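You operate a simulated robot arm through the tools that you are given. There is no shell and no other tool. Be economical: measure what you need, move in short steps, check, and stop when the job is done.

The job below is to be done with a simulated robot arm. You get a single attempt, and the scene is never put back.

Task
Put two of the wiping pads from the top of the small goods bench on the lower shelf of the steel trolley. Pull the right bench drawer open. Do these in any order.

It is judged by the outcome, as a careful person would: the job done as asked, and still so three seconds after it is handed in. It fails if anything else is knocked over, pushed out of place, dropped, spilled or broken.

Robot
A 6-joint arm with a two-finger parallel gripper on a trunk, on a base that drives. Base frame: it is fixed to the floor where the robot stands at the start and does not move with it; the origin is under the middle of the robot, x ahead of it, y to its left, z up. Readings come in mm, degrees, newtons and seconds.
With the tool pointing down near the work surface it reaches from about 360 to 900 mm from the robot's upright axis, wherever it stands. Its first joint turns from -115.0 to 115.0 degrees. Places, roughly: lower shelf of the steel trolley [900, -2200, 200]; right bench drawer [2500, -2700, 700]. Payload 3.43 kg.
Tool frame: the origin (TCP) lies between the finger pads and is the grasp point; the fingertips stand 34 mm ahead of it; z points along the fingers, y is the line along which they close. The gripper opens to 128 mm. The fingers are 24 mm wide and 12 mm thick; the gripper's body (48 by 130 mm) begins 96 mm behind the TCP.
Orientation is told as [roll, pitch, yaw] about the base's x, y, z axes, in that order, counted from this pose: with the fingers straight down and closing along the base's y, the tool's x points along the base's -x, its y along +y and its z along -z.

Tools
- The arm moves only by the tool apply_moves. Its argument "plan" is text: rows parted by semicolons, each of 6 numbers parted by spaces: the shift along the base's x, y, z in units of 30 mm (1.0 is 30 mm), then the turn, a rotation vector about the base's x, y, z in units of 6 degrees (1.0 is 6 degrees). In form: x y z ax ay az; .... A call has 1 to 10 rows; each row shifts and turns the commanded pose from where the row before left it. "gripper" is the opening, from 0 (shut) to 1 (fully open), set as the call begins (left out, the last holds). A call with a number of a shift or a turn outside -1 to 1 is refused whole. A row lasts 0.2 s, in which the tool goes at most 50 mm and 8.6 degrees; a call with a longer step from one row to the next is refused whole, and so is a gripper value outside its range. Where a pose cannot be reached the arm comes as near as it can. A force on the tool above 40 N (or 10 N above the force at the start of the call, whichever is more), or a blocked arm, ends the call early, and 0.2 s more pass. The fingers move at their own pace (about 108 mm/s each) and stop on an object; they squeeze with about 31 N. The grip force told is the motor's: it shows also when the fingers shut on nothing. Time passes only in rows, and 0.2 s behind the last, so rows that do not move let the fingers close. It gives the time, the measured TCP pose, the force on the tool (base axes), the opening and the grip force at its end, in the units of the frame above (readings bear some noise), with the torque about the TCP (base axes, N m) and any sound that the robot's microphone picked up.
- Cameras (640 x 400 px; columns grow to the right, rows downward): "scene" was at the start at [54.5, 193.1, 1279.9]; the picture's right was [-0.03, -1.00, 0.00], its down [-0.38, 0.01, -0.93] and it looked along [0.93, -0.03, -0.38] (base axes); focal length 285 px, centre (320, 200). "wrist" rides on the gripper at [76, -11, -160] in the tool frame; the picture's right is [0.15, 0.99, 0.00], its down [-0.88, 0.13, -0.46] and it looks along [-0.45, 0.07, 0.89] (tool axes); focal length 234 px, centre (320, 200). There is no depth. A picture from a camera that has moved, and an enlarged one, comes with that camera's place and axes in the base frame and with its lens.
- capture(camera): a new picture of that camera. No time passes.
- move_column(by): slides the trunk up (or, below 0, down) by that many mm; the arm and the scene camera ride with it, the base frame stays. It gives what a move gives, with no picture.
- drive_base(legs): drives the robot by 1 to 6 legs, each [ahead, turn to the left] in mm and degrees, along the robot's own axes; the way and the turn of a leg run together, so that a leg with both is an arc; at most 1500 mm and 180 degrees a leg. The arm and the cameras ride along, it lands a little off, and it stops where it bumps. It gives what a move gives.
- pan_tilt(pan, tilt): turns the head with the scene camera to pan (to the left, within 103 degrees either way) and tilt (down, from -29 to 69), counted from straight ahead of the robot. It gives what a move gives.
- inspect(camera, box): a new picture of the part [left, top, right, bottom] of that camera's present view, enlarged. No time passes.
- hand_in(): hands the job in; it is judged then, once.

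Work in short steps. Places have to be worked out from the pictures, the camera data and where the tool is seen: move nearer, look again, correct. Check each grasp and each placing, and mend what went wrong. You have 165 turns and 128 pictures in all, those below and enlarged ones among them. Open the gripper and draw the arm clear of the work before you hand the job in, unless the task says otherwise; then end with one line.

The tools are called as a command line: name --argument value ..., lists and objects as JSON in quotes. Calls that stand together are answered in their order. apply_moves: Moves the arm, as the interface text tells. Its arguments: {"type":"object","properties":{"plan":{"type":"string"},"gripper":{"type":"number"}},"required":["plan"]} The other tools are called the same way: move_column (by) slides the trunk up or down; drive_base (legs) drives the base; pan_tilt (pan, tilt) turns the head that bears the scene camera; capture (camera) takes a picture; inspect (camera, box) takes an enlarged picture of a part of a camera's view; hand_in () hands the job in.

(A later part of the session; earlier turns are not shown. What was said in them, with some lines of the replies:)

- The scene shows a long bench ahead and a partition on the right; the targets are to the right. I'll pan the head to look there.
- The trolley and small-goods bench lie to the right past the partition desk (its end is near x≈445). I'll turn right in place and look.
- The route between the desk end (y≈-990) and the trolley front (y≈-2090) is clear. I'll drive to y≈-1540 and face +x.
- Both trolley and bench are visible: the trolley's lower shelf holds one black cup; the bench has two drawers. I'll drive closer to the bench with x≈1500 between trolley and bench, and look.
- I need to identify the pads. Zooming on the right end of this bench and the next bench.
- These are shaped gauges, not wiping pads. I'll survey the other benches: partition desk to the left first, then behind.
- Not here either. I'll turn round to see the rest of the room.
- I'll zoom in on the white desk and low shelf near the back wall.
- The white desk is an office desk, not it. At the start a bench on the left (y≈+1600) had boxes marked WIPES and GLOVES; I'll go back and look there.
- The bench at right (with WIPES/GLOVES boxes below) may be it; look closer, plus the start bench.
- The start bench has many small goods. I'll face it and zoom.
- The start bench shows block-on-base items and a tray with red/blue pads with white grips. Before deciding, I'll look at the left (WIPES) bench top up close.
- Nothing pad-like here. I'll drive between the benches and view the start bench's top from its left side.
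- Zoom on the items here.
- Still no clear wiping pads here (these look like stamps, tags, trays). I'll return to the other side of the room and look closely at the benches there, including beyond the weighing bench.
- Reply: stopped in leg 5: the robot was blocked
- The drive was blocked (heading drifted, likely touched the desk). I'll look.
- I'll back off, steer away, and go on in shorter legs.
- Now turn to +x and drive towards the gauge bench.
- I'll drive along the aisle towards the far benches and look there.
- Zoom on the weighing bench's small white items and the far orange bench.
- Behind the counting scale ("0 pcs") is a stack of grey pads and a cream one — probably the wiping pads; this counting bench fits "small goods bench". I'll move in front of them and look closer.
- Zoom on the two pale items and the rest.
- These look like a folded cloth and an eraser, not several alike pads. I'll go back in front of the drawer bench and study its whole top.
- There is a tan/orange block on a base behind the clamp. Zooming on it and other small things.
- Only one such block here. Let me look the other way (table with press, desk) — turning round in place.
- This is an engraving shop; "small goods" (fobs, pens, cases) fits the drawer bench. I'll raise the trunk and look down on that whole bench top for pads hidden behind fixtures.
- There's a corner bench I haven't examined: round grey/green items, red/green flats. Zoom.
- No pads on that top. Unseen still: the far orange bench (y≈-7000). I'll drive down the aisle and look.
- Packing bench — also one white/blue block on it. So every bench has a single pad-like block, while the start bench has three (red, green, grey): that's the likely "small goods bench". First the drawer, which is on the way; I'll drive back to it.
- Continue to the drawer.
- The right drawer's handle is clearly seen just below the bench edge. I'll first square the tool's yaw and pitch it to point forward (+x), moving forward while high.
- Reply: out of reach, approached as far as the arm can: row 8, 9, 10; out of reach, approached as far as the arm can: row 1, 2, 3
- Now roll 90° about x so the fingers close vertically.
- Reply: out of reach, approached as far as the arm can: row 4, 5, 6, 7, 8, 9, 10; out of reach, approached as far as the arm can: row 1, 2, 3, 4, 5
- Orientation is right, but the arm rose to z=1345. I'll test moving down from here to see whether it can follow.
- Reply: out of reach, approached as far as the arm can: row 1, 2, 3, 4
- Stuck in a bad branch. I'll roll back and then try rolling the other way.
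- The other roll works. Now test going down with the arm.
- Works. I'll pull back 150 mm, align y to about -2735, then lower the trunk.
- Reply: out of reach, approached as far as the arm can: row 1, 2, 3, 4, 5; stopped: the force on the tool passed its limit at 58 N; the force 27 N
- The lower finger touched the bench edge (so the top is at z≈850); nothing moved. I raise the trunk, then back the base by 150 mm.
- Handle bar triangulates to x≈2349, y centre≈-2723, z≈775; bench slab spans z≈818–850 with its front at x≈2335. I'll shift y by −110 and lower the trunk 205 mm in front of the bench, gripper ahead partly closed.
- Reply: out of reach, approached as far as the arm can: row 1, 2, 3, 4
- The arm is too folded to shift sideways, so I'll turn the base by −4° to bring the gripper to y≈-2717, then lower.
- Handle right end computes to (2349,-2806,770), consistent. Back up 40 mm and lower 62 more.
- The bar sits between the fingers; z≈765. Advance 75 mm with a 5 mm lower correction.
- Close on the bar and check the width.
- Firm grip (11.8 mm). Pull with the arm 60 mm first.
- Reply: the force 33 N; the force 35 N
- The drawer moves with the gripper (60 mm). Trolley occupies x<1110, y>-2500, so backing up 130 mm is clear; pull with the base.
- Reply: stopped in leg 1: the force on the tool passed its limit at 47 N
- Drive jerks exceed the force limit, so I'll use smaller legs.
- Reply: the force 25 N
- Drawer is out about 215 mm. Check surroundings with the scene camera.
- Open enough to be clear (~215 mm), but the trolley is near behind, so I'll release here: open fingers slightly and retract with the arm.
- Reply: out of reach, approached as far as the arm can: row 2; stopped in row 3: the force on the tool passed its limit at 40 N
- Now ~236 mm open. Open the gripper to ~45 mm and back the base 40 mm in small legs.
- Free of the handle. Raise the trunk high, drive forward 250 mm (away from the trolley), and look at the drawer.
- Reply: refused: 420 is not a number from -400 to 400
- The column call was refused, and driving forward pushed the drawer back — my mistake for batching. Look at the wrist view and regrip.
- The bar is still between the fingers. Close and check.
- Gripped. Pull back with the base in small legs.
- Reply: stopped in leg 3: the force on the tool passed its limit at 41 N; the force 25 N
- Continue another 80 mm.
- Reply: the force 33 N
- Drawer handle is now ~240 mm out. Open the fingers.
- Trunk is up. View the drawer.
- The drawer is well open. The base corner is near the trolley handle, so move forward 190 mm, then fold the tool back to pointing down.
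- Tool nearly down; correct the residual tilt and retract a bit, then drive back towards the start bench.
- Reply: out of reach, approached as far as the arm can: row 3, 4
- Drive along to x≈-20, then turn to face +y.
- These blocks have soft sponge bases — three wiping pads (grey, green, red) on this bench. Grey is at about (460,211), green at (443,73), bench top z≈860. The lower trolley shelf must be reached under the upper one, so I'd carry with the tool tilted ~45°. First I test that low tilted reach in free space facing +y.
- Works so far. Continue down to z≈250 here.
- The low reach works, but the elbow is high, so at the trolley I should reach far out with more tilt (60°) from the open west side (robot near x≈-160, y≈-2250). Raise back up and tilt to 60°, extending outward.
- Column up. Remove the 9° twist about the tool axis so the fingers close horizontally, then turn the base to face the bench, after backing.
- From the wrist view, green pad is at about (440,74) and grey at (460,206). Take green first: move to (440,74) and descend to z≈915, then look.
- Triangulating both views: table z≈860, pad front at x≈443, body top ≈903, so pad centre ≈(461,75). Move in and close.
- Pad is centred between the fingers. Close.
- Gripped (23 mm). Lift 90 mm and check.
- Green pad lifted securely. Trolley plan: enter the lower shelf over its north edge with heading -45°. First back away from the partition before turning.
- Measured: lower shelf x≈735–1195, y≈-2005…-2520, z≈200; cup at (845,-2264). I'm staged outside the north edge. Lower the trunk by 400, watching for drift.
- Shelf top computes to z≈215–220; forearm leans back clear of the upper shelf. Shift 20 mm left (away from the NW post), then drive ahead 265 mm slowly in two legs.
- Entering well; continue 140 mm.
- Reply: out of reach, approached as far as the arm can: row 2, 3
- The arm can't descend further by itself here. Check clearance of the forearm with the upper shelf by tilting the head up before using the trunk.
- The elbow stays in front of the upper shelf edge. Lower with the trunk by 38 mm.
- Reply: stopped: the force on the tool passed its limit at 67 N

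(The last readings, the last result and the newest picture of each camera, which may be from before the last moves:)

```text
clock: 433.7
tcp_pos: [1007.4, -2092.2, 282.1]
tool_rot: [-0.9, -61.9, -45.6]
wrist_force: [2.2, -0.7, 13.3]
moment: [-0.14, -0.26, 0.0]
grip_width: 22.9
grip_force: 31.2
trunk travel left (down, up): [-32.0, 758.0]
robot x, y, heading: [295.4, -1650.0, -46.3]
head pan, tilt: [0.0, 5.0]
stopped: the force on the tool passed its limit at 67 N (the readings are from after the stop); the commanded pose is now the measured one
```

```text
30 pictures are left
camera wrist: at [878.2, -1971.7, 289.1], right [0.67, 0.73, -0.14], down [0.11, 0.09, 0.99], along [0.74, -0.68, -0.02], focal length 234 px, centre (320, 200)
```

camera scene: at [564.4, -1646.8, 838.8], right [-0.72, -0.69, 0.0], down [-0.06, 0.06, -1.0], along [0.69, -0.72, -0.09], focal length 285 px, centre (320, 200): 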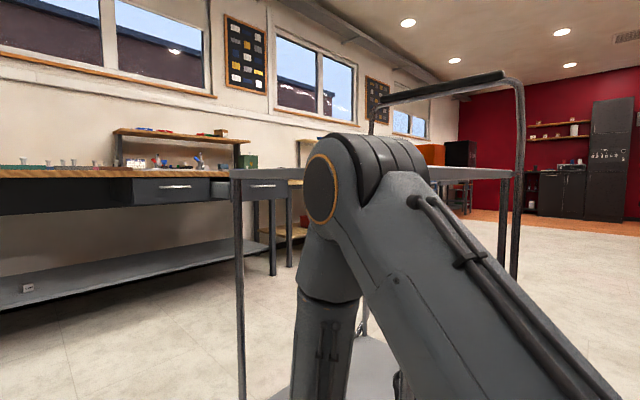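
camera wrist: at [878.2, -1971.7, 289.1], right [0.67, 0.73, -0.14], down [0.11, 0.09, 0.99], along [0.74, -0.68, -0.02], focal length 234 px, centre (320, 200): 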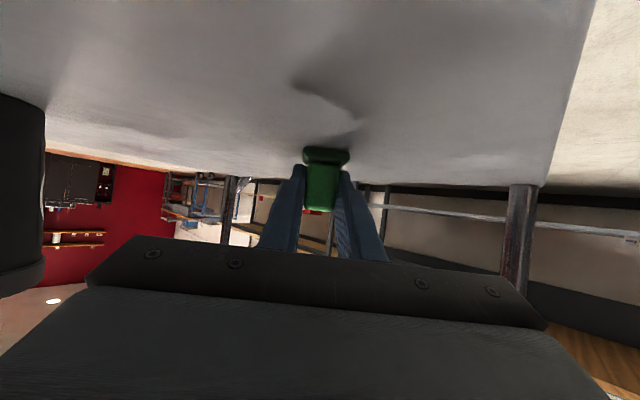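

The post foot gives shelf z≈243, so the pad has landed (bottom ≈249, 13 N up). Open the fingers moderately.

apply_moves --plan "0 0 0 0 0 0; 0 0 0 0 0 0; 0 0 0 0 0 0" --gripper 0.45

capture --camera "wrist"

```text
clock: 434.5
tcp_pos: [1004.9, -2091.5, 279.7]
tool_rot: [-1.0, -61.6, -45.4]
wrist_force: [-0.2, -1.1, 0.1]
moment: [-0.02, -0.01, 0.01]
grip_width: 57.8
grip_force: 0.1
trunk travel left (down, up): [-32.0, 758.0]
robot x, y, heading: [294.8, -1652.5, -46.6]
head pan, tilt: [0.0, 5.0]
```

```text
29 pictures are left
camera wrist: at [876.9, -1970.8, 288.0], right [0.67, 0.73, -0.14], down [0.11, 0.08, 0.99], along [0.74, -0.67, -0.03], focal length 234 px, centre (320, 200)
```

wrist: 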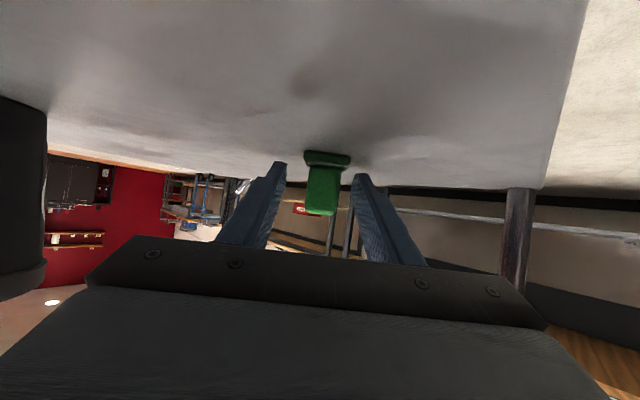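

Pad is standing on the shelf. Back straight out.

drive_base --legs '[[-100, 0], [-190, 0]]'

capture --camera "wrist"

```text
clock: 436.8
tcp_pos: [809.6, -1884.0, 279.4]
tool_rot: [-1.0, -61.6, -45.2]
wrist_force: [0.1, -0.6, -0.3]
moment: [0.01, 0.01, 0.0]
grip_width: 57.8
grip_force: 0.1
trunk travel left (down, up): [-32.0, 758.0]
robot x, y, heading: [99.3, -1445.8, -46.0]
head pan, tilt: [0.0, 5.0]
```

```text
28 pictures are left
camera wrist: at [680.6, -1763.6, 288.1], right [0.66, 0.73, -0.14], down [0.11, 0.08, 0.99], along [0.74, -0.67, -0.03], focal length 234 px, centre (320, 200)
```

wrist: 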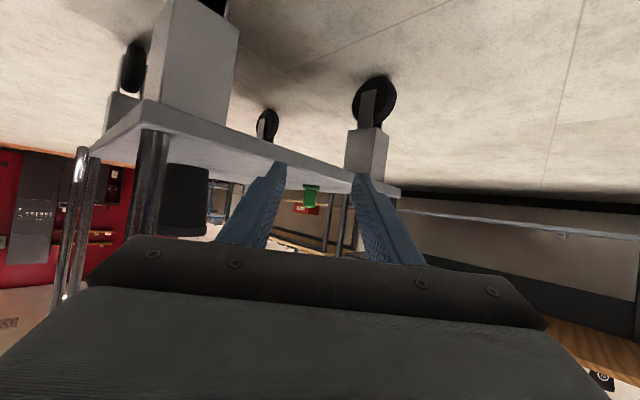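

First pad placed. Raise trunk and arm to travel height.

move_column --by 400

apply_moves --plan "0 0 1 0 0 0; 0 0 1 0 0 0; 0 0 1 0 0 0; 0 0 1 0 0 0; 0 0 1 0 0 0; 0 0 1 0 0 0; 0 0 1 0 0 0; 0 0 1 0 0 0; 0 0 1 0 0 0; 0 0 1 0 0 0" --gripper 1

drive_base --legs '[[0, -130], [500, 0], [0, -75]]'

```text
clock: 440.6
tcp_pos: [810.2, -1883.6, 680.0]
tool_rot: [-1.0, -61.6, -45.3]
wrist_force: [0.1, -0.3, 0.3]
moment: [-0.01, 0.01, 0.0]
grip_width: 57.5
grip_force: 0.0
trunk travel left (down, up): [-432.0, 358.0]
robot x, y, heading: [94.9, -1445.2, -45.9]
head pan, tilt: [0.0, 5.0]
```

```text
clock: 442.8
tcp_pos: [809.5, -1883.1, 981.0]
tool_rot: [-1.1, -61.6, -45.1]
wrist_force: [0.5, -0.4, -0.3]
moment: [0.01, 0.0, 0.01]
grip_width: 127.7
grip_force: 0.0
trunk travel left (down, up): [-432.0, 358.0]
robot x, y, heading: [98.8, -1447.5, -46.0]
head pan, tilt: [0.0, 5.0]
```

```text
clock: 454.8
tcp_pos: [-728.2, -629.8, 980.4]
tool_rot: [-0.9, -61.6, 99.3]
wrist_force: [-0.8, 0.3, 0.6]
moment: [0.0, 0.01, -0.03]
grip_width: 127.9
grip_force: 0.1
trunk travel left (down, up): [-432.0, 358.0]
robot x, y, heading: [-401.0, -1400.8, 98.8]
head pan, tilt: [0.0, 5.0]
```

Drive back towards the start bench for the grey pad.

drive_base --legs '[[1410, 0], [0, -98.5]]'

```text
clock: 466.1
tcp_pos: [184.3, 225.7, 980.2]
tool_rot: [-1.0, -61.5, 1.8]
wrist_force: [0.8, 0.2, -0.1]
moment: [0.04, 0.02, -0.02]
grip_width: 127.8
grip_force: 0.0
trunk travel left (down, up): [-432.0, 358.0]
robot x, y, heading: [-624.8, 1.0, 1.1]
head pan, tilt: [0.0, 5.0]
```

drive_base --legs '[[255, 0]]'

apply_moves --plan "0 -0.4 -0.7 0 0 0; 0 -0.3 -0.7 0 0 0; 0 0 0 0 0 0"

capture --camera "wrist"

```text
clock: 467.9
tcp_pos: [435.6, 236.1, 980.5]
tool_rot: [-1.1, -61.6, 2.1]
wrist_force: [-1.1, 0.5, -0.1]
moment: [0.01, 0.01, -0.03]
grip_width: 127.8
grip_force: 0.1
trunk travel left (down, up): [-432.0, 358.0]
robot x, y, heading: [-366.9, 8.0, 1.1]
head pan, tilt: [0.0, 5.0]
```

```text
clock: 468.7
tcp_pos: [437.3, 214.8, 937.7]
tool_rot: [-1.0, -61.6, 2.2]
wrist_force: [-0.7, 1.0, -0.6]
moment: [-0.02, -0.03, -0.02]
grip_width: 128.0
grip_force: 0.0
trunk travel left (down, up): [-432.0, 358.0]
robot x, y, heading: [-369.0, 8.7, 1.4]
head pan, tilt: [0.0, 5.0]
```

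```text
27 pictures are left
camera wrist: at [262.9, 201.1, 946.1], right [-0.09, 0.99, -0.14], down [0.01, 0.14, 0.99], along [1.0, 0.09, -0.03], focal length 234 px, centre (320, 200)
```

wrist: 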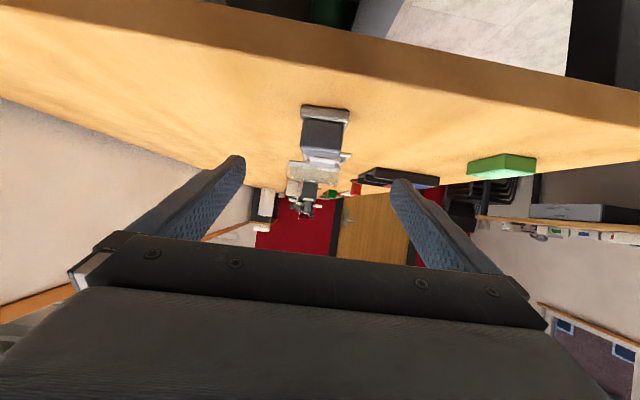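

Grey pad front at x≈466, y≈213; centre ≈(484,213). Descend and advance there.

apply_moves --plan "0.5 0 -0.5 0 0 0; 0.5 -0.05 -0.5 0 0 0; 0.5 0 -0.45 0 0 0; 0 0 0 0 0 0"

capture --camera "wrist"

```text
clock: 469.7
tcp_pos: [483.8, 215.4, 895.3]
tool_rot: [-1.0, -61.7, 2.1]
wrist_force: [-0.7, -0.2, -0.2]
moment: [0.01, -0.01, -0.02]
grip_width: 127.8
grip_force: 0.1
trunk travel left (down, up): [-432.0, 358.0]
robot x, y, heading: [-369.3, 6.7, 1.3]
head pan, tilt: [0.0, 5.0]
```

```text
26 pictures are left
camera wrist: at [308.5, 200.4, 903.6], right [-0.09, 0.99, -0.14], down [0.01, 0.14, 0.99], along [1.0, 0.09, -0.03], focal length 234 px, centre (320, 200)
```

wrist: 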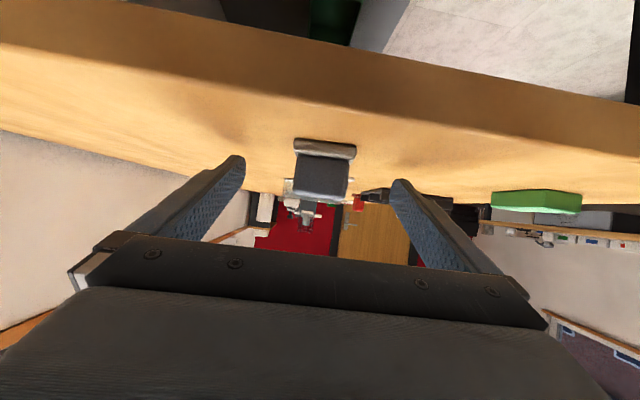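

Body top is ≈896, so lower 5 mm more, then close.

apply_moves --plan "0 0 -0.17 0 0 0; 0 0 0 0 0 0"

apply_moves --plan "0 0 0 0 0 0; 0 0 0 0 0 0; 0 0 0 0 0 0; 0 0 0 0 0 0" --gripper 0

capture --camera "wrist"

```text
clock: 470.3
tcp_pos: [483.9, 213.3, 890.0]
tool_rot: [-1.0, -61.6, 2.2]
wrist_force: [-0.3, 0.5, 0.8]
moment: [0.02, -0.03, -0.04]
grip_width: 128.2
grip_force: 0.0
trunk travel left (down, up): [-432.0, 358.0]
robot x, y, heading: [-366.5, 11.3, 1.5]
head pan, tilt: [0.0, 5.0]
```

```text
clock: 471.3
tcp_pos: [482.9, 214.0, 889.3]
tool_rot: [-1.0, -61.6, 2.1]
wrist_force: [-0.2, -0.6, 1.1]
moment: [0.02, 0.02, -0.02]
grip_width: 42.7
grip_force: 30.7
trunk travel left (down, up): [-432.0, 358.0]
robot x, y, heading: [-367.7, 9.9, 1.3]
head pan, tilt: [0.0, 5.0]
```

```text
25 pictures are left
camera wrist: at [307.6, 199.8, 897.9], right [-0.09, 0.99, -0.14], down [0.01, 0.14, 0.99], along [1.0, 0.09, -0.03], focal length 234 px, centre (320, 200)
```

wrist: 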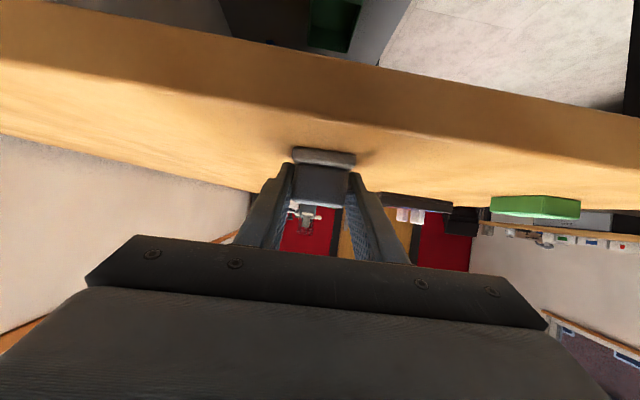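

Gripped at 43 mm. Lift and check.

apply_moves --plan "0 0 0.5 0 0 0; 0 0 0.8 0 0 0; 0 0 0.9 0 0 0; 0 0 0.9 0 0 0; 0 0 0 0 0 0"

capture --camera "wrist"

```text
clock: 472.5
tcp_pos: [483.7, 213.3, 981.8]
tool_rot: [-1.0, -61.7, 2.2]
wrist_force: [1.1, -0.8, -1.0]
moment: [-0.02, 0.01, 0.06]
grip_width: 43.1
grip_force: 30.8
trunk travel left (down, up): [-432.0, 358.0]
robot x, y, heading: [-368.4, 10.3, 1.3]
head pan, tilt: [0.0, 5.0]
```

```text
24 pictures are left
camera wrist: at [308.1, 198.7, 991.0], right [-0.09, 0.99, -0.14], down [0.01, 0.14, 0.99], along [1.0, 0.09, -0.03], focal length 234 px, centre (320, 200)
```

wrist: 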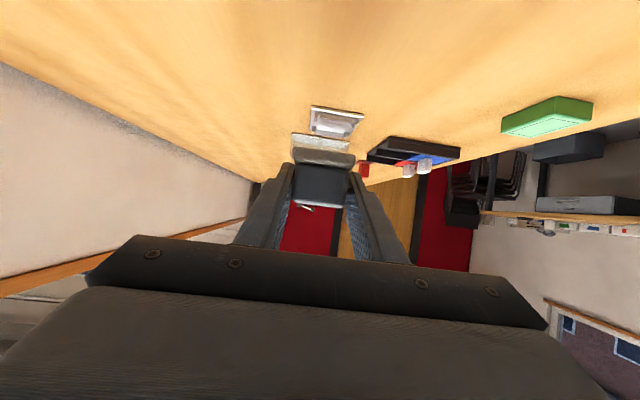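

Grey pad held. Repeat the route: back off, turn, drive down, staging about 100 mm further east than before.

drive_base --legs '[[-280, 0], [0, -81.3], [1410, 0], [0, 80]]'

```text
clock: 488.0
tcp_pos: [417.6, -1227.4, 982.8]
tool_rot: [-1.0, -61.5, -0.7]
wrist_force: [-0.2, 0.1, 0.0]
moment: [0.0, 0.01, 0.02]
grip_width: 42.8
grip_force: 31.4
trunk travel left (down, up): [-432.0, 358.0]
robot x, y, heading: [-444.7, -1388.9, -1.6]
head pan, tilt: [0.0, 5.0]
```

drive_base --legs '[[645, 0], [0, -44.4]]'

capture --camera "wrist"

```text
clock: 493.7
tcp_pos: [919.7, -1901.3, 981.8]
tool_rot: [-1.0, -61.6, -45.8]
wrist_force: [-0.4, 0.5, -1.0]
moment: [0.01, -0.01, -0.03]
grip_width: 42.7
grip_force: 31.4
trunk travel left (down, up): [-432.0, 358.0]
robot x, y, heading: [199.0, -1404.8, -46.6]
head pan, tilt: [0.0, 5.0]
```

```text
23 pictures are left
camera wrist: at [791.6, -1780.2, 990.8], right [0.67, 0.73, -0.14], down [0.11, 0.08, 0.99], along [0.73, -0.68, -0.03], focal length 234 px, centre (320, 200)
```

wrist: 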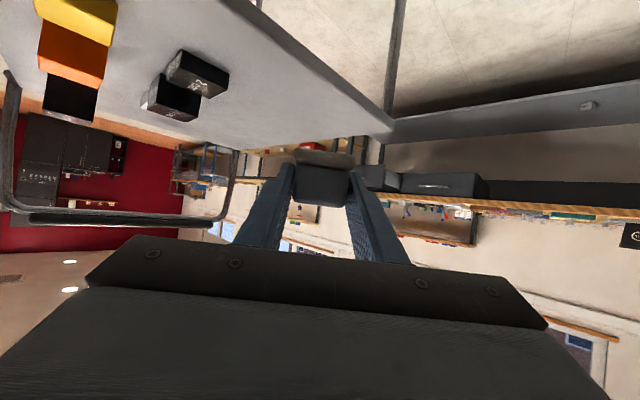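

Shift 25 mm left, lower the trunk and arm as before.

apply_moves --plan "0.3 0.28 0 0 0 0; 0.3 0.28 0 0 0 0; 0 0 0 0 0 0"

move_column --by -400

apply_moves --plan "0 0 -1 0 0 0; 0 0 -1 0 0 0; 0 0 -1 0 0 0; 0 0 -1 0 0 0; 0 0 -1 0 0 0; 0 0 -1 0 0 0; 0 0 -1 0 0 0; 0 0 -0.6 0 0 0"

capture --camera "wrist"

```text
clock: 494.5
tcp_pos: [937.5, -1885.9, 983.0]
tool_rot: [-1.2, -61.6, -45.9]
wrist_force: [-0.4, 0.7, -1.1]
moment: [-0.03, -0.04, 0.01]
grip_width: 42.6
grip_force: 31.1
trunk travel left (down, up): [-432.0, 358.0]
robot x, y, heading: [200.1, -1405.4, -46.6]
head pan, tilt: [0.0, 5.0]
```

```text
clock: 498.3
tcp_pos: [937.4, -1884.9, 582.7]
tool_rot: [-1.0, -61.6, -45.8]
wrist_force: [-0.2, -0.4, -1.4]
moment: [-0.02, 0.0, -0.01]
grip_width: 42.7
grip_force: 31.7
trunk travel left (down, up): [-32.0, 758.0]
robot x, y, heading: [199.9, -1402.9, -47.1]
head pan, tilt: [0.0, 5.0]
```

```text
clock: 500.1
tcp_pos: [936.3, -1884.3, 354.3]
tool_rot: [-0.9, -61.6, -46.1]
wrist_force: [0.5, -0.6, -1.1]
moment: [-0.01, -0.02, 0.01]
grip_width: 42.8
grip_force: 30.8
trunk travel left (down, up): [-32.0, 758.0]
robot x, y, heading: [197.1, -1409.0, -46.8]
head pan, tilt: [0.0, 5.0]
```

```text
22 pictures are left
camera wrist: at [807.3, -1763.1, 362.5], right [0.67, 0.73, -0.14], down [0.11, 0.08, 0.99], along [0.73, -0.68, -0.03], focal length 234 px, centre (320, 200)
```

wrist: 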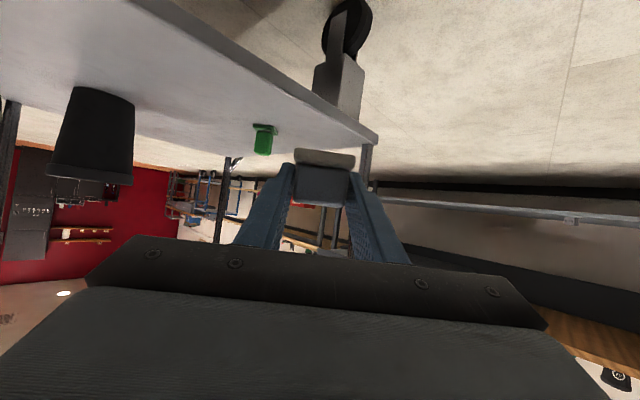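

Green pad stands upright on the shelf. Lower the arm another 45 mm here, then drive in.

apply_moves --plan "0 0 -0.75 0 0 0; 0 0 -0.75 0 0 0; 0 0 0 0 0 0"

drive_base --legs '[[130, 0]]'

capture --camera "wrist"

```text
clock: 500.9
tcp_pos: [935.5, -1885.2, 308.5]
tool_rot: [-0.9, -61.7, -46.0]
wrist_force: [0.0, -0.2, -0.9]
moment: [0.01, 0.0, -0.01]
grip_width: 42.7
grip_force: 31.2
trunk travel left (down, up): [-32.0, 758.0]
robot x, y, heading: [202.5, -1402.4, -46.9]
head pan, tilt: [0.0, 5.0]
```

```text
clock: 502.2
tcp_pos: [1026.4, -1977.6, 309.0]
tool_rot: [-0.9, -61.6, -45.9]
wrist_force: [0.3, 0.1, -0.8]
moment: [0.04, 0.02, 0.01]
grip_width: 42.6
grip_force: 31.2
trunk travel left (down, up): [-32.0, 758.0]
robot x, y, heading: [282.6, -1496.1, -46.5]
head pan, tilt: [0.0, 5.0]
```

```text
21 pictures are left
camera wrist: at [897.6, -1856.0, 318.3], right [0.67, 0.73, -0.14], down [0.11, 0.08, 0.99], along [0.73, -0.68, -0.03], focal length 234 px, centre (320, 200)
```

wrist: 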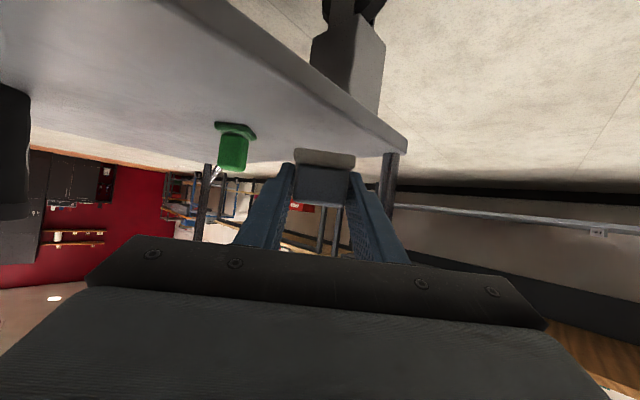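

Post at (1159,-1990) and green pad both ~90 mm off my path on either side. Drive in 130 mm.

drive_base --legs '[[130, 0]]'

capture --camera "wrist"

```text
clock: 503.5
tcp_pos: [1116.3, -2071.9, 310.3]
tool_rot: [-0.9, -61.6, -45.7]
wrist_force: [0.3, 0.8, -0.6]
moment: [0.01, 0.02, 0.03]
grip_width: 42.8
grip_force: 30.9
trunk travel left (down, up): [-32.0, 758.0]
robot x, y, heading: [378.1, -1594.3, -46.6]
head pan, tilt: [0.0, 5.0]
```

```text
20 pictures are left
camera wrist: at [987.5, -1950.5, 318.3], right [0.67, 0.73, -0.14], down [0.11, 0.08, 0.99], along [0.73, -0.68, -0.03], focal length 234 px, centre (320, 200)
```

wrist: 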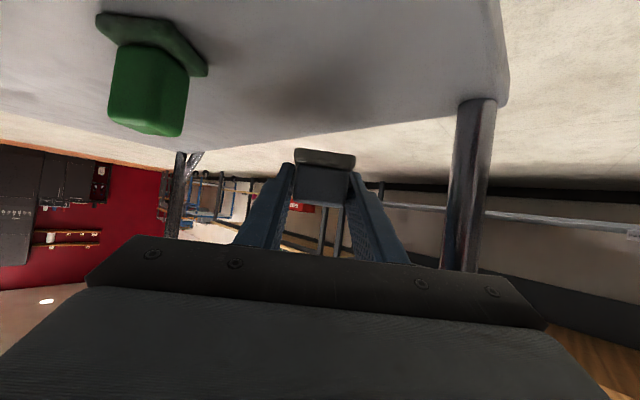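

Pad is over the shelf (east edge at x≈1177, pad at 1116). Lower gently with the arm.

apply_moves --plan "0 0 -0.4 0 0 0; 0 0 -0.4 0 0 0; 0 0 -0.2 0 0 0; 0 0 0 0 0 0"

```text
clock: 504.5
tcp_pos: [1115.9, -2071.9, 279.2]
tool_rot: [-1.0, -61.6, -45.8]
wrist_force: [-0.2, -0.2, -0.4]
moment: [0.0, -0.01, -0.01]
grip_width: 42.6
grip_force: 31.0
trunk travel left (down, up): [-32.0, 758.0]
robot x, y, heading: [377.2, -1593.0, -46.3]
head pan, tilt: [0.0, 5.0]
```

apply_moves --plan "0 0 -0.15 0 0 0; 0 0 -0.1 0 0 0; 0 0 -0.1 0 0 0; 0 0 0 0 0 0"

capture --camera "wrist"

```text
clock: 505.2
tcp_pos: [1118.8, -2074.2, 276.3]
tool_rot: [-0.7, -62.4, -46.2]
wrist_force: [-0.9, 0.5, 12.9]
moment: [-0.17, -0.06, -0.02]
grip_width: 43.1
grip_force: 30.7
trunk travel left (down, up): [-32.0, 758.0]
robot x, y, heading: [377.5, -1594.0, -46.8]
head pan, tilt: [0.0, 5.0]
stopped in row 3: the force on the tool passed its limit at 48 N (the readings are from after the stop); the commanded pose is now the measured one
```

```text
19 pictures are left
camera wrist: at [989.9, -1952.1, 282.9], right [0.67, 0.73, -0.14], down [0.1, 0.09, 0.99], along [0.73, -0.68, -0.01], focal length 234 px, centre (320, 200)
```

wrist: 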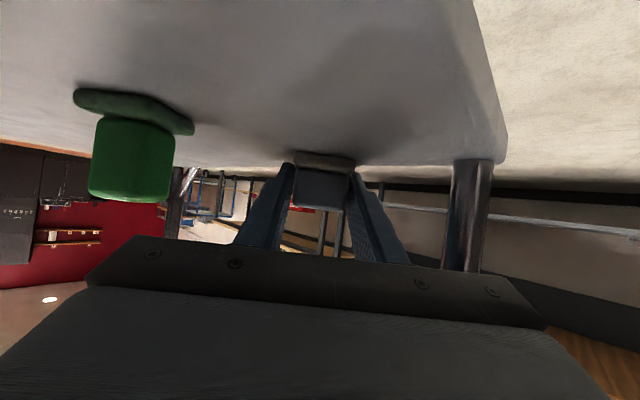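

Landed (13 N). Open the fingers modestly.

apply_moves --plan "0 0 0 0 0 0; 0 0 0 0 0 0; 0 0 0 0 0 0" --gripper 0.56

capture --camera "wrist"

```text
clock: 506.0
tcp_pos: [1118.6, -2071.1, 277.0]
tool_rot: [-0.7, -62.2, -46.0]
wrist_force: [4.2, 10.7, 18.1]
moment: [-0.55, 0.03, -0.04]
grip_width: 66.1
grip_force: 0.1
trunk travel left (down, up): [-32.0, 758.0]
robot x, y, heading: [376.8, -1593.7, -46.4]
head pan, tilt: [0.0, 5.0]
```

```text
18 pictures are left
camera wrist: at [989.6, -1951.6, 282.7], right [0.67, 0.73, -0.14], down [0.1, 0.09, 0.99], along [0.73, -0.68, -0.01], focal length 234 px, centre (320, 200)
```

wrist: 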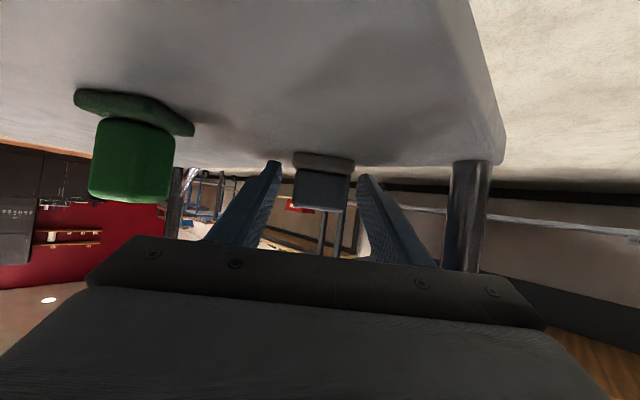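

Residual 18 N upward: a fingertip is resting on the shelf. Lift 6 mm, then check.

apply_moves --plan "0 0 0.12 0 0 0; 0 0 0.12 0 0 0; 0 0 0 0 0 0"

capture --camera "wrist"

```text
clock: 506.8
tcp_pos: [1117.3, -2072.4, 281.3]
tool_rot: [-0.8, -62.2, -45.9]
wrist_force: [0.4, 0.2, 0.8]
moment: [-0.03, 0.0, -0.01]
grip_width: 71.8
grip_force: 0.1
trunk travel left (down, up): [-32.0, 758.0]
robot x, y, heading: [378.1, -1589.9, -46.6]
head pan, tilt: [0.0, 5.0]
```

```text
17 pictures are left
camera wrist: at [987.9, -1951.0, 288.8], right [0.67, 0.73, -0.14], down [0.11, 0.09, 0.99], along [0.73, -0.68, -0.02], focal length 234 px, centre (320, 200)
```

wrist: 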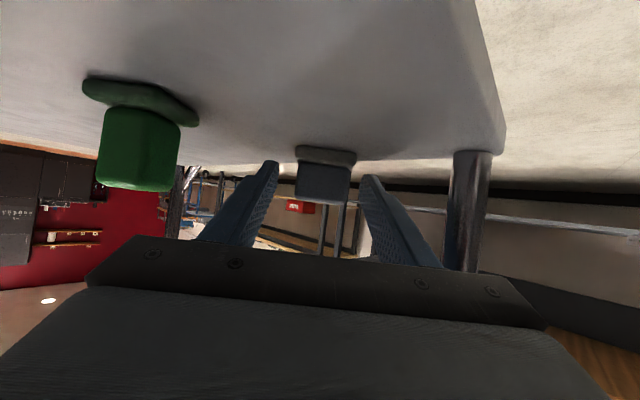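

Free; the grey pad stands. Back straight out.

drive_base --legs '[[-80, 0], [-200, 0]]'

capture --camera "wrist"

```text
clock: 509.1
tcp_pos: [925.8, -1867.7, 282.0]
tool_rot: [-0.8, -62.2, -45.8]
wrist_force: [-0.8, 0.5, 0.6]
moment: [0.0, 0.01, 0.01]
grip_width: 71.8
grip_force: 0.1
trunk travel left (down, up): [-32.0, 758.0]
robot x, y, heading: [180.8, -1385.5, -46.3]
head pan, tilt: [0.0, 5.0]
```

```text
16 pictures are left
camera wrist: at [796.7, -1745.2, 289.1], right [0.67, 0.73, -0.14], down [0.1, 0.09, 0.99], along [0.74, -0.68, -0.02], focal length 234 px, centre (320, 200)
```

wrist: 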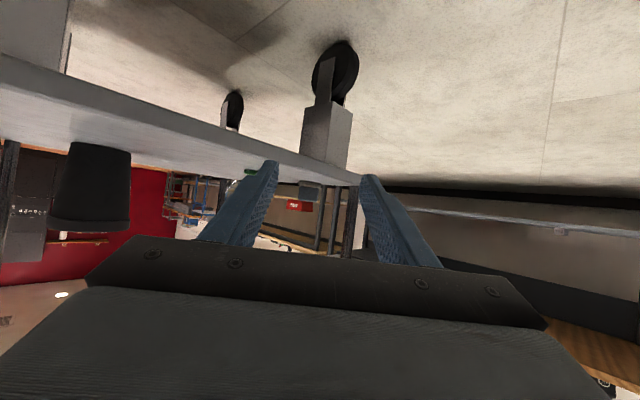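

Out of the trolley. Raise the trunk and look at the shelf and the drawer.

move_column --by 400

pan_tilt --pan 0 --tilt 35

capture --camera "scene"

inspect --camera "scene" --box '[140, 0, 460, 200]'

```text
clock: 512.9
tcp_pos: [923.7, -1866.5, 681.5]
tool_rot: [-0.8, -62.2, -45.6]
wrist_force: [-0.2, 0.2, -0.5]
moment: [-0.04, 0.0, 0.0]
grip_width: 71.8
grip_force: 0.1
trunk travel left (down, up): [-432.0, 358.0]
robot x, y, heading: [183.6, -1389.1, -46.3]
head pan, tilt: [0.0, 5.0]
```

```text
clock: 513.9
tcp_pos: [924.0, -1866.4, 681.6]
tool_rot: [-0.8, -62.2, -45.7]
wrist_force: [0.0, 0.1, -0.6]
moment: [0.04, 0.0, -0.03]
grip_width: 71.7
grip_force: 0.1
trunk travel left (down, up): [-432.0, 358.0]
robot x, y, heading: [185.3, -1394.7, -46.0]
head pan, tilt: [0.0, 35.0]
```

```text
15 pictures are left
camera scene: at [377.7, -1308.2, 1167.0], right [-0.72, -0.69, 0.0], down [-0.4, 0.41, -0.82], along [0.57, -0.59, -0.57], focal length 285 px, centre (320, 200)
```

scene: 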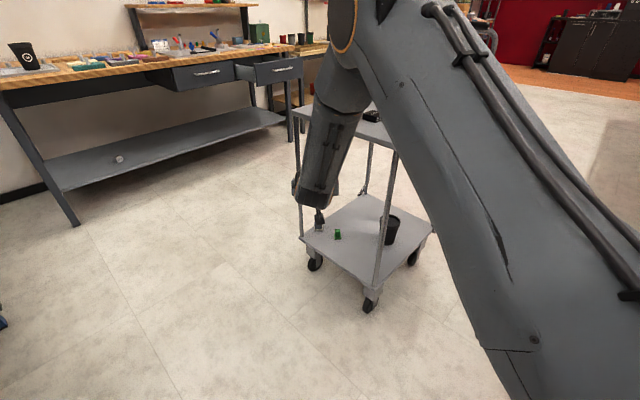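

```text
2.00 times, centred on (300, 100) of scene
camera zoom: at [377.7, -1308.2, 1167.0], right [-0.72, -0.69, 0.0], down [-0.4, 0.41, -0.82], along [0.57, -0.59, -0.57], focal length 570 px, centre (360, 400)
```

zoom: 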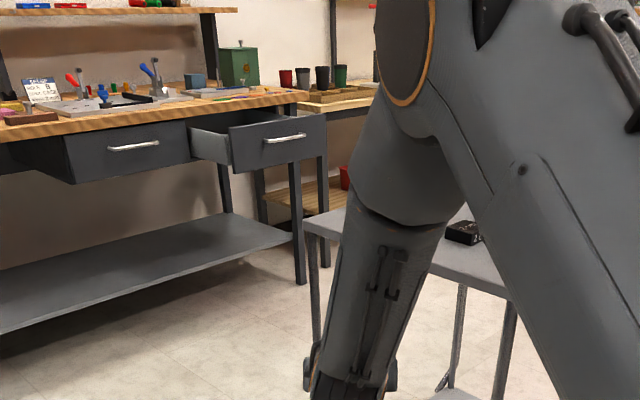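

Drawer is open and the green pad is on the shelf. Back off a bit more and check the grey pad.

drive_base --legs '[[-250, 0]]'

inspect --camera "scene" --box '[230, 100, 450, 240]'

```text
clock: 515.6
tcp_pos: [758.6, -1687.4, 682.0]
tool_rot: [-0.8, -62.2, -45.5]
wrist_force: [0.1, -0.5, -0.3]
moment: [0.0, 0.0, 0.01]
grip_width: 71.7
grip_force: 0.0
trunk travel left (down, up): [-432.0, 358.0]
robot x, y, heading: [10.4, -1211.4, -46.3]
head pan, tilt: [0.0, 35.0]
```

```text
2.86 times, centred on (340, 170) of scene
camera zoom: at [209.1, -1132.0, 1166.9], right [-0.72, -0.69, 0.0], down [-0.4, 0.41, -0.82], along [0.57, -0.59, -0.57], focal length 815 px, centre (263, 286)
```

zoom: 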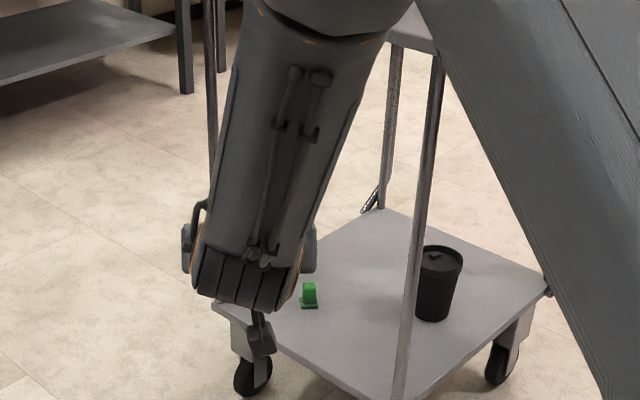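

Grey is still hidden behind the arm; use the wrist camera zoom from here after raising a little.

drive_base --legs '[[0, -25]]'

pan_tilt --pan 30 --tilt 35

capture --camera "scene"

```text
clock: 517.3
tcp_pos: [486.0, -1960.7, 681.2]
tool_rot: [-0.8, -62.2, -70.7]
wrist_force: [0.6, 0.1, -0.4]
moment: [0.02, 0.0, 0.0]
grip_width: 71.6
grip_force: 0.0
trunk travel left (down, up): [-432.0, 358.0]
robot x, y, heading: [15.1, -1216.4, -71.4]
head pan, tilt: [0.0, 35.0]
```

```text
clock: 518.3
tcp_pos: [485.1, -1960.9, 682.0]
tool_rot: [-0.8, -62.2, -70.8]
wrist_force: [0.2, 0.3, 0.2]
moment: [-0.02, -0.03, 0.02]
grip_width: 71.6
grip_force: 0.0
trunk travel left (down, up): [-432.0, 358.0]
robot x, y, heading: [16.3, -1214.3, -71.6]
head pan, tilt: [30.0, 35.0]
```

```text
12 pictures are left
camera scene: at [263.7, -1196.5, 1166.9], right [-0.66, -0.75, 0.0], down [-0.43, 0.38, -0.82], along [0.61, -0.54, -0.57], focal length 285 px, centre (320, 200)
```

scene: 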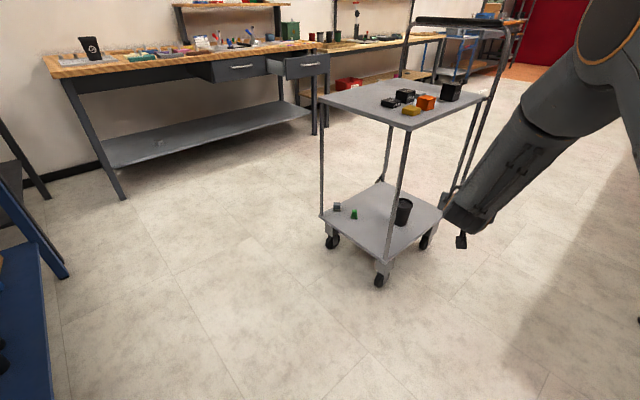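

inspect --camera "scene" --box '[300, 70, 500, 290]'

```text
1.82 times, centred on (400, 180) of scene
camera zoom: at [263.7, -1196.5, 1166.9], right [-0.66, -0.75, 0.0], down [-0.43, 0.38, -0.82], along [0.61, -0.54, -0.57], focal length 519 px, centre (174, 236)
```

zoom: 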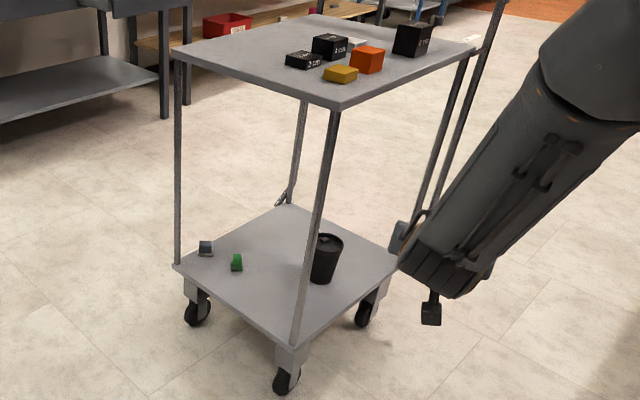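

Both pads stand on the lower shelf, the drawer is open, the arm is clear. Open the gripper fully and hand in.

apply_moves --plan "0 0 0 0 0 0; 0 0 0 0 0 0" --gripper 1

hand_in

```text
clock: 518.9
tcp_pos: [485.7, -1960.5, 682.5]
tool_rot: [-0.7, -62.1, -70.8]
wrist_force: [0.3, -0.1, -0.2]
moment: [-0.04, 0.01, 0.04]
grip_width: 128.1
grip_force: 0.1
trunk travel left (down, up): [-432.0, 358.0]
robot x, y, heading: [19.6, -1212.1, -71.5]
head pan, tilt: [30.0, 35.0]
```

```text
The job is handed in.
```

The green and grey pads stand upright on the trolley's lower shelf and the right bench drawer is about 240 mm open; I judged by eye which bench was the "small goods bench" and which blocks were the wiping pads, the base bumped the desk by the partition once, and the gripper touched the bench edge once, with no visible disturbance from either.
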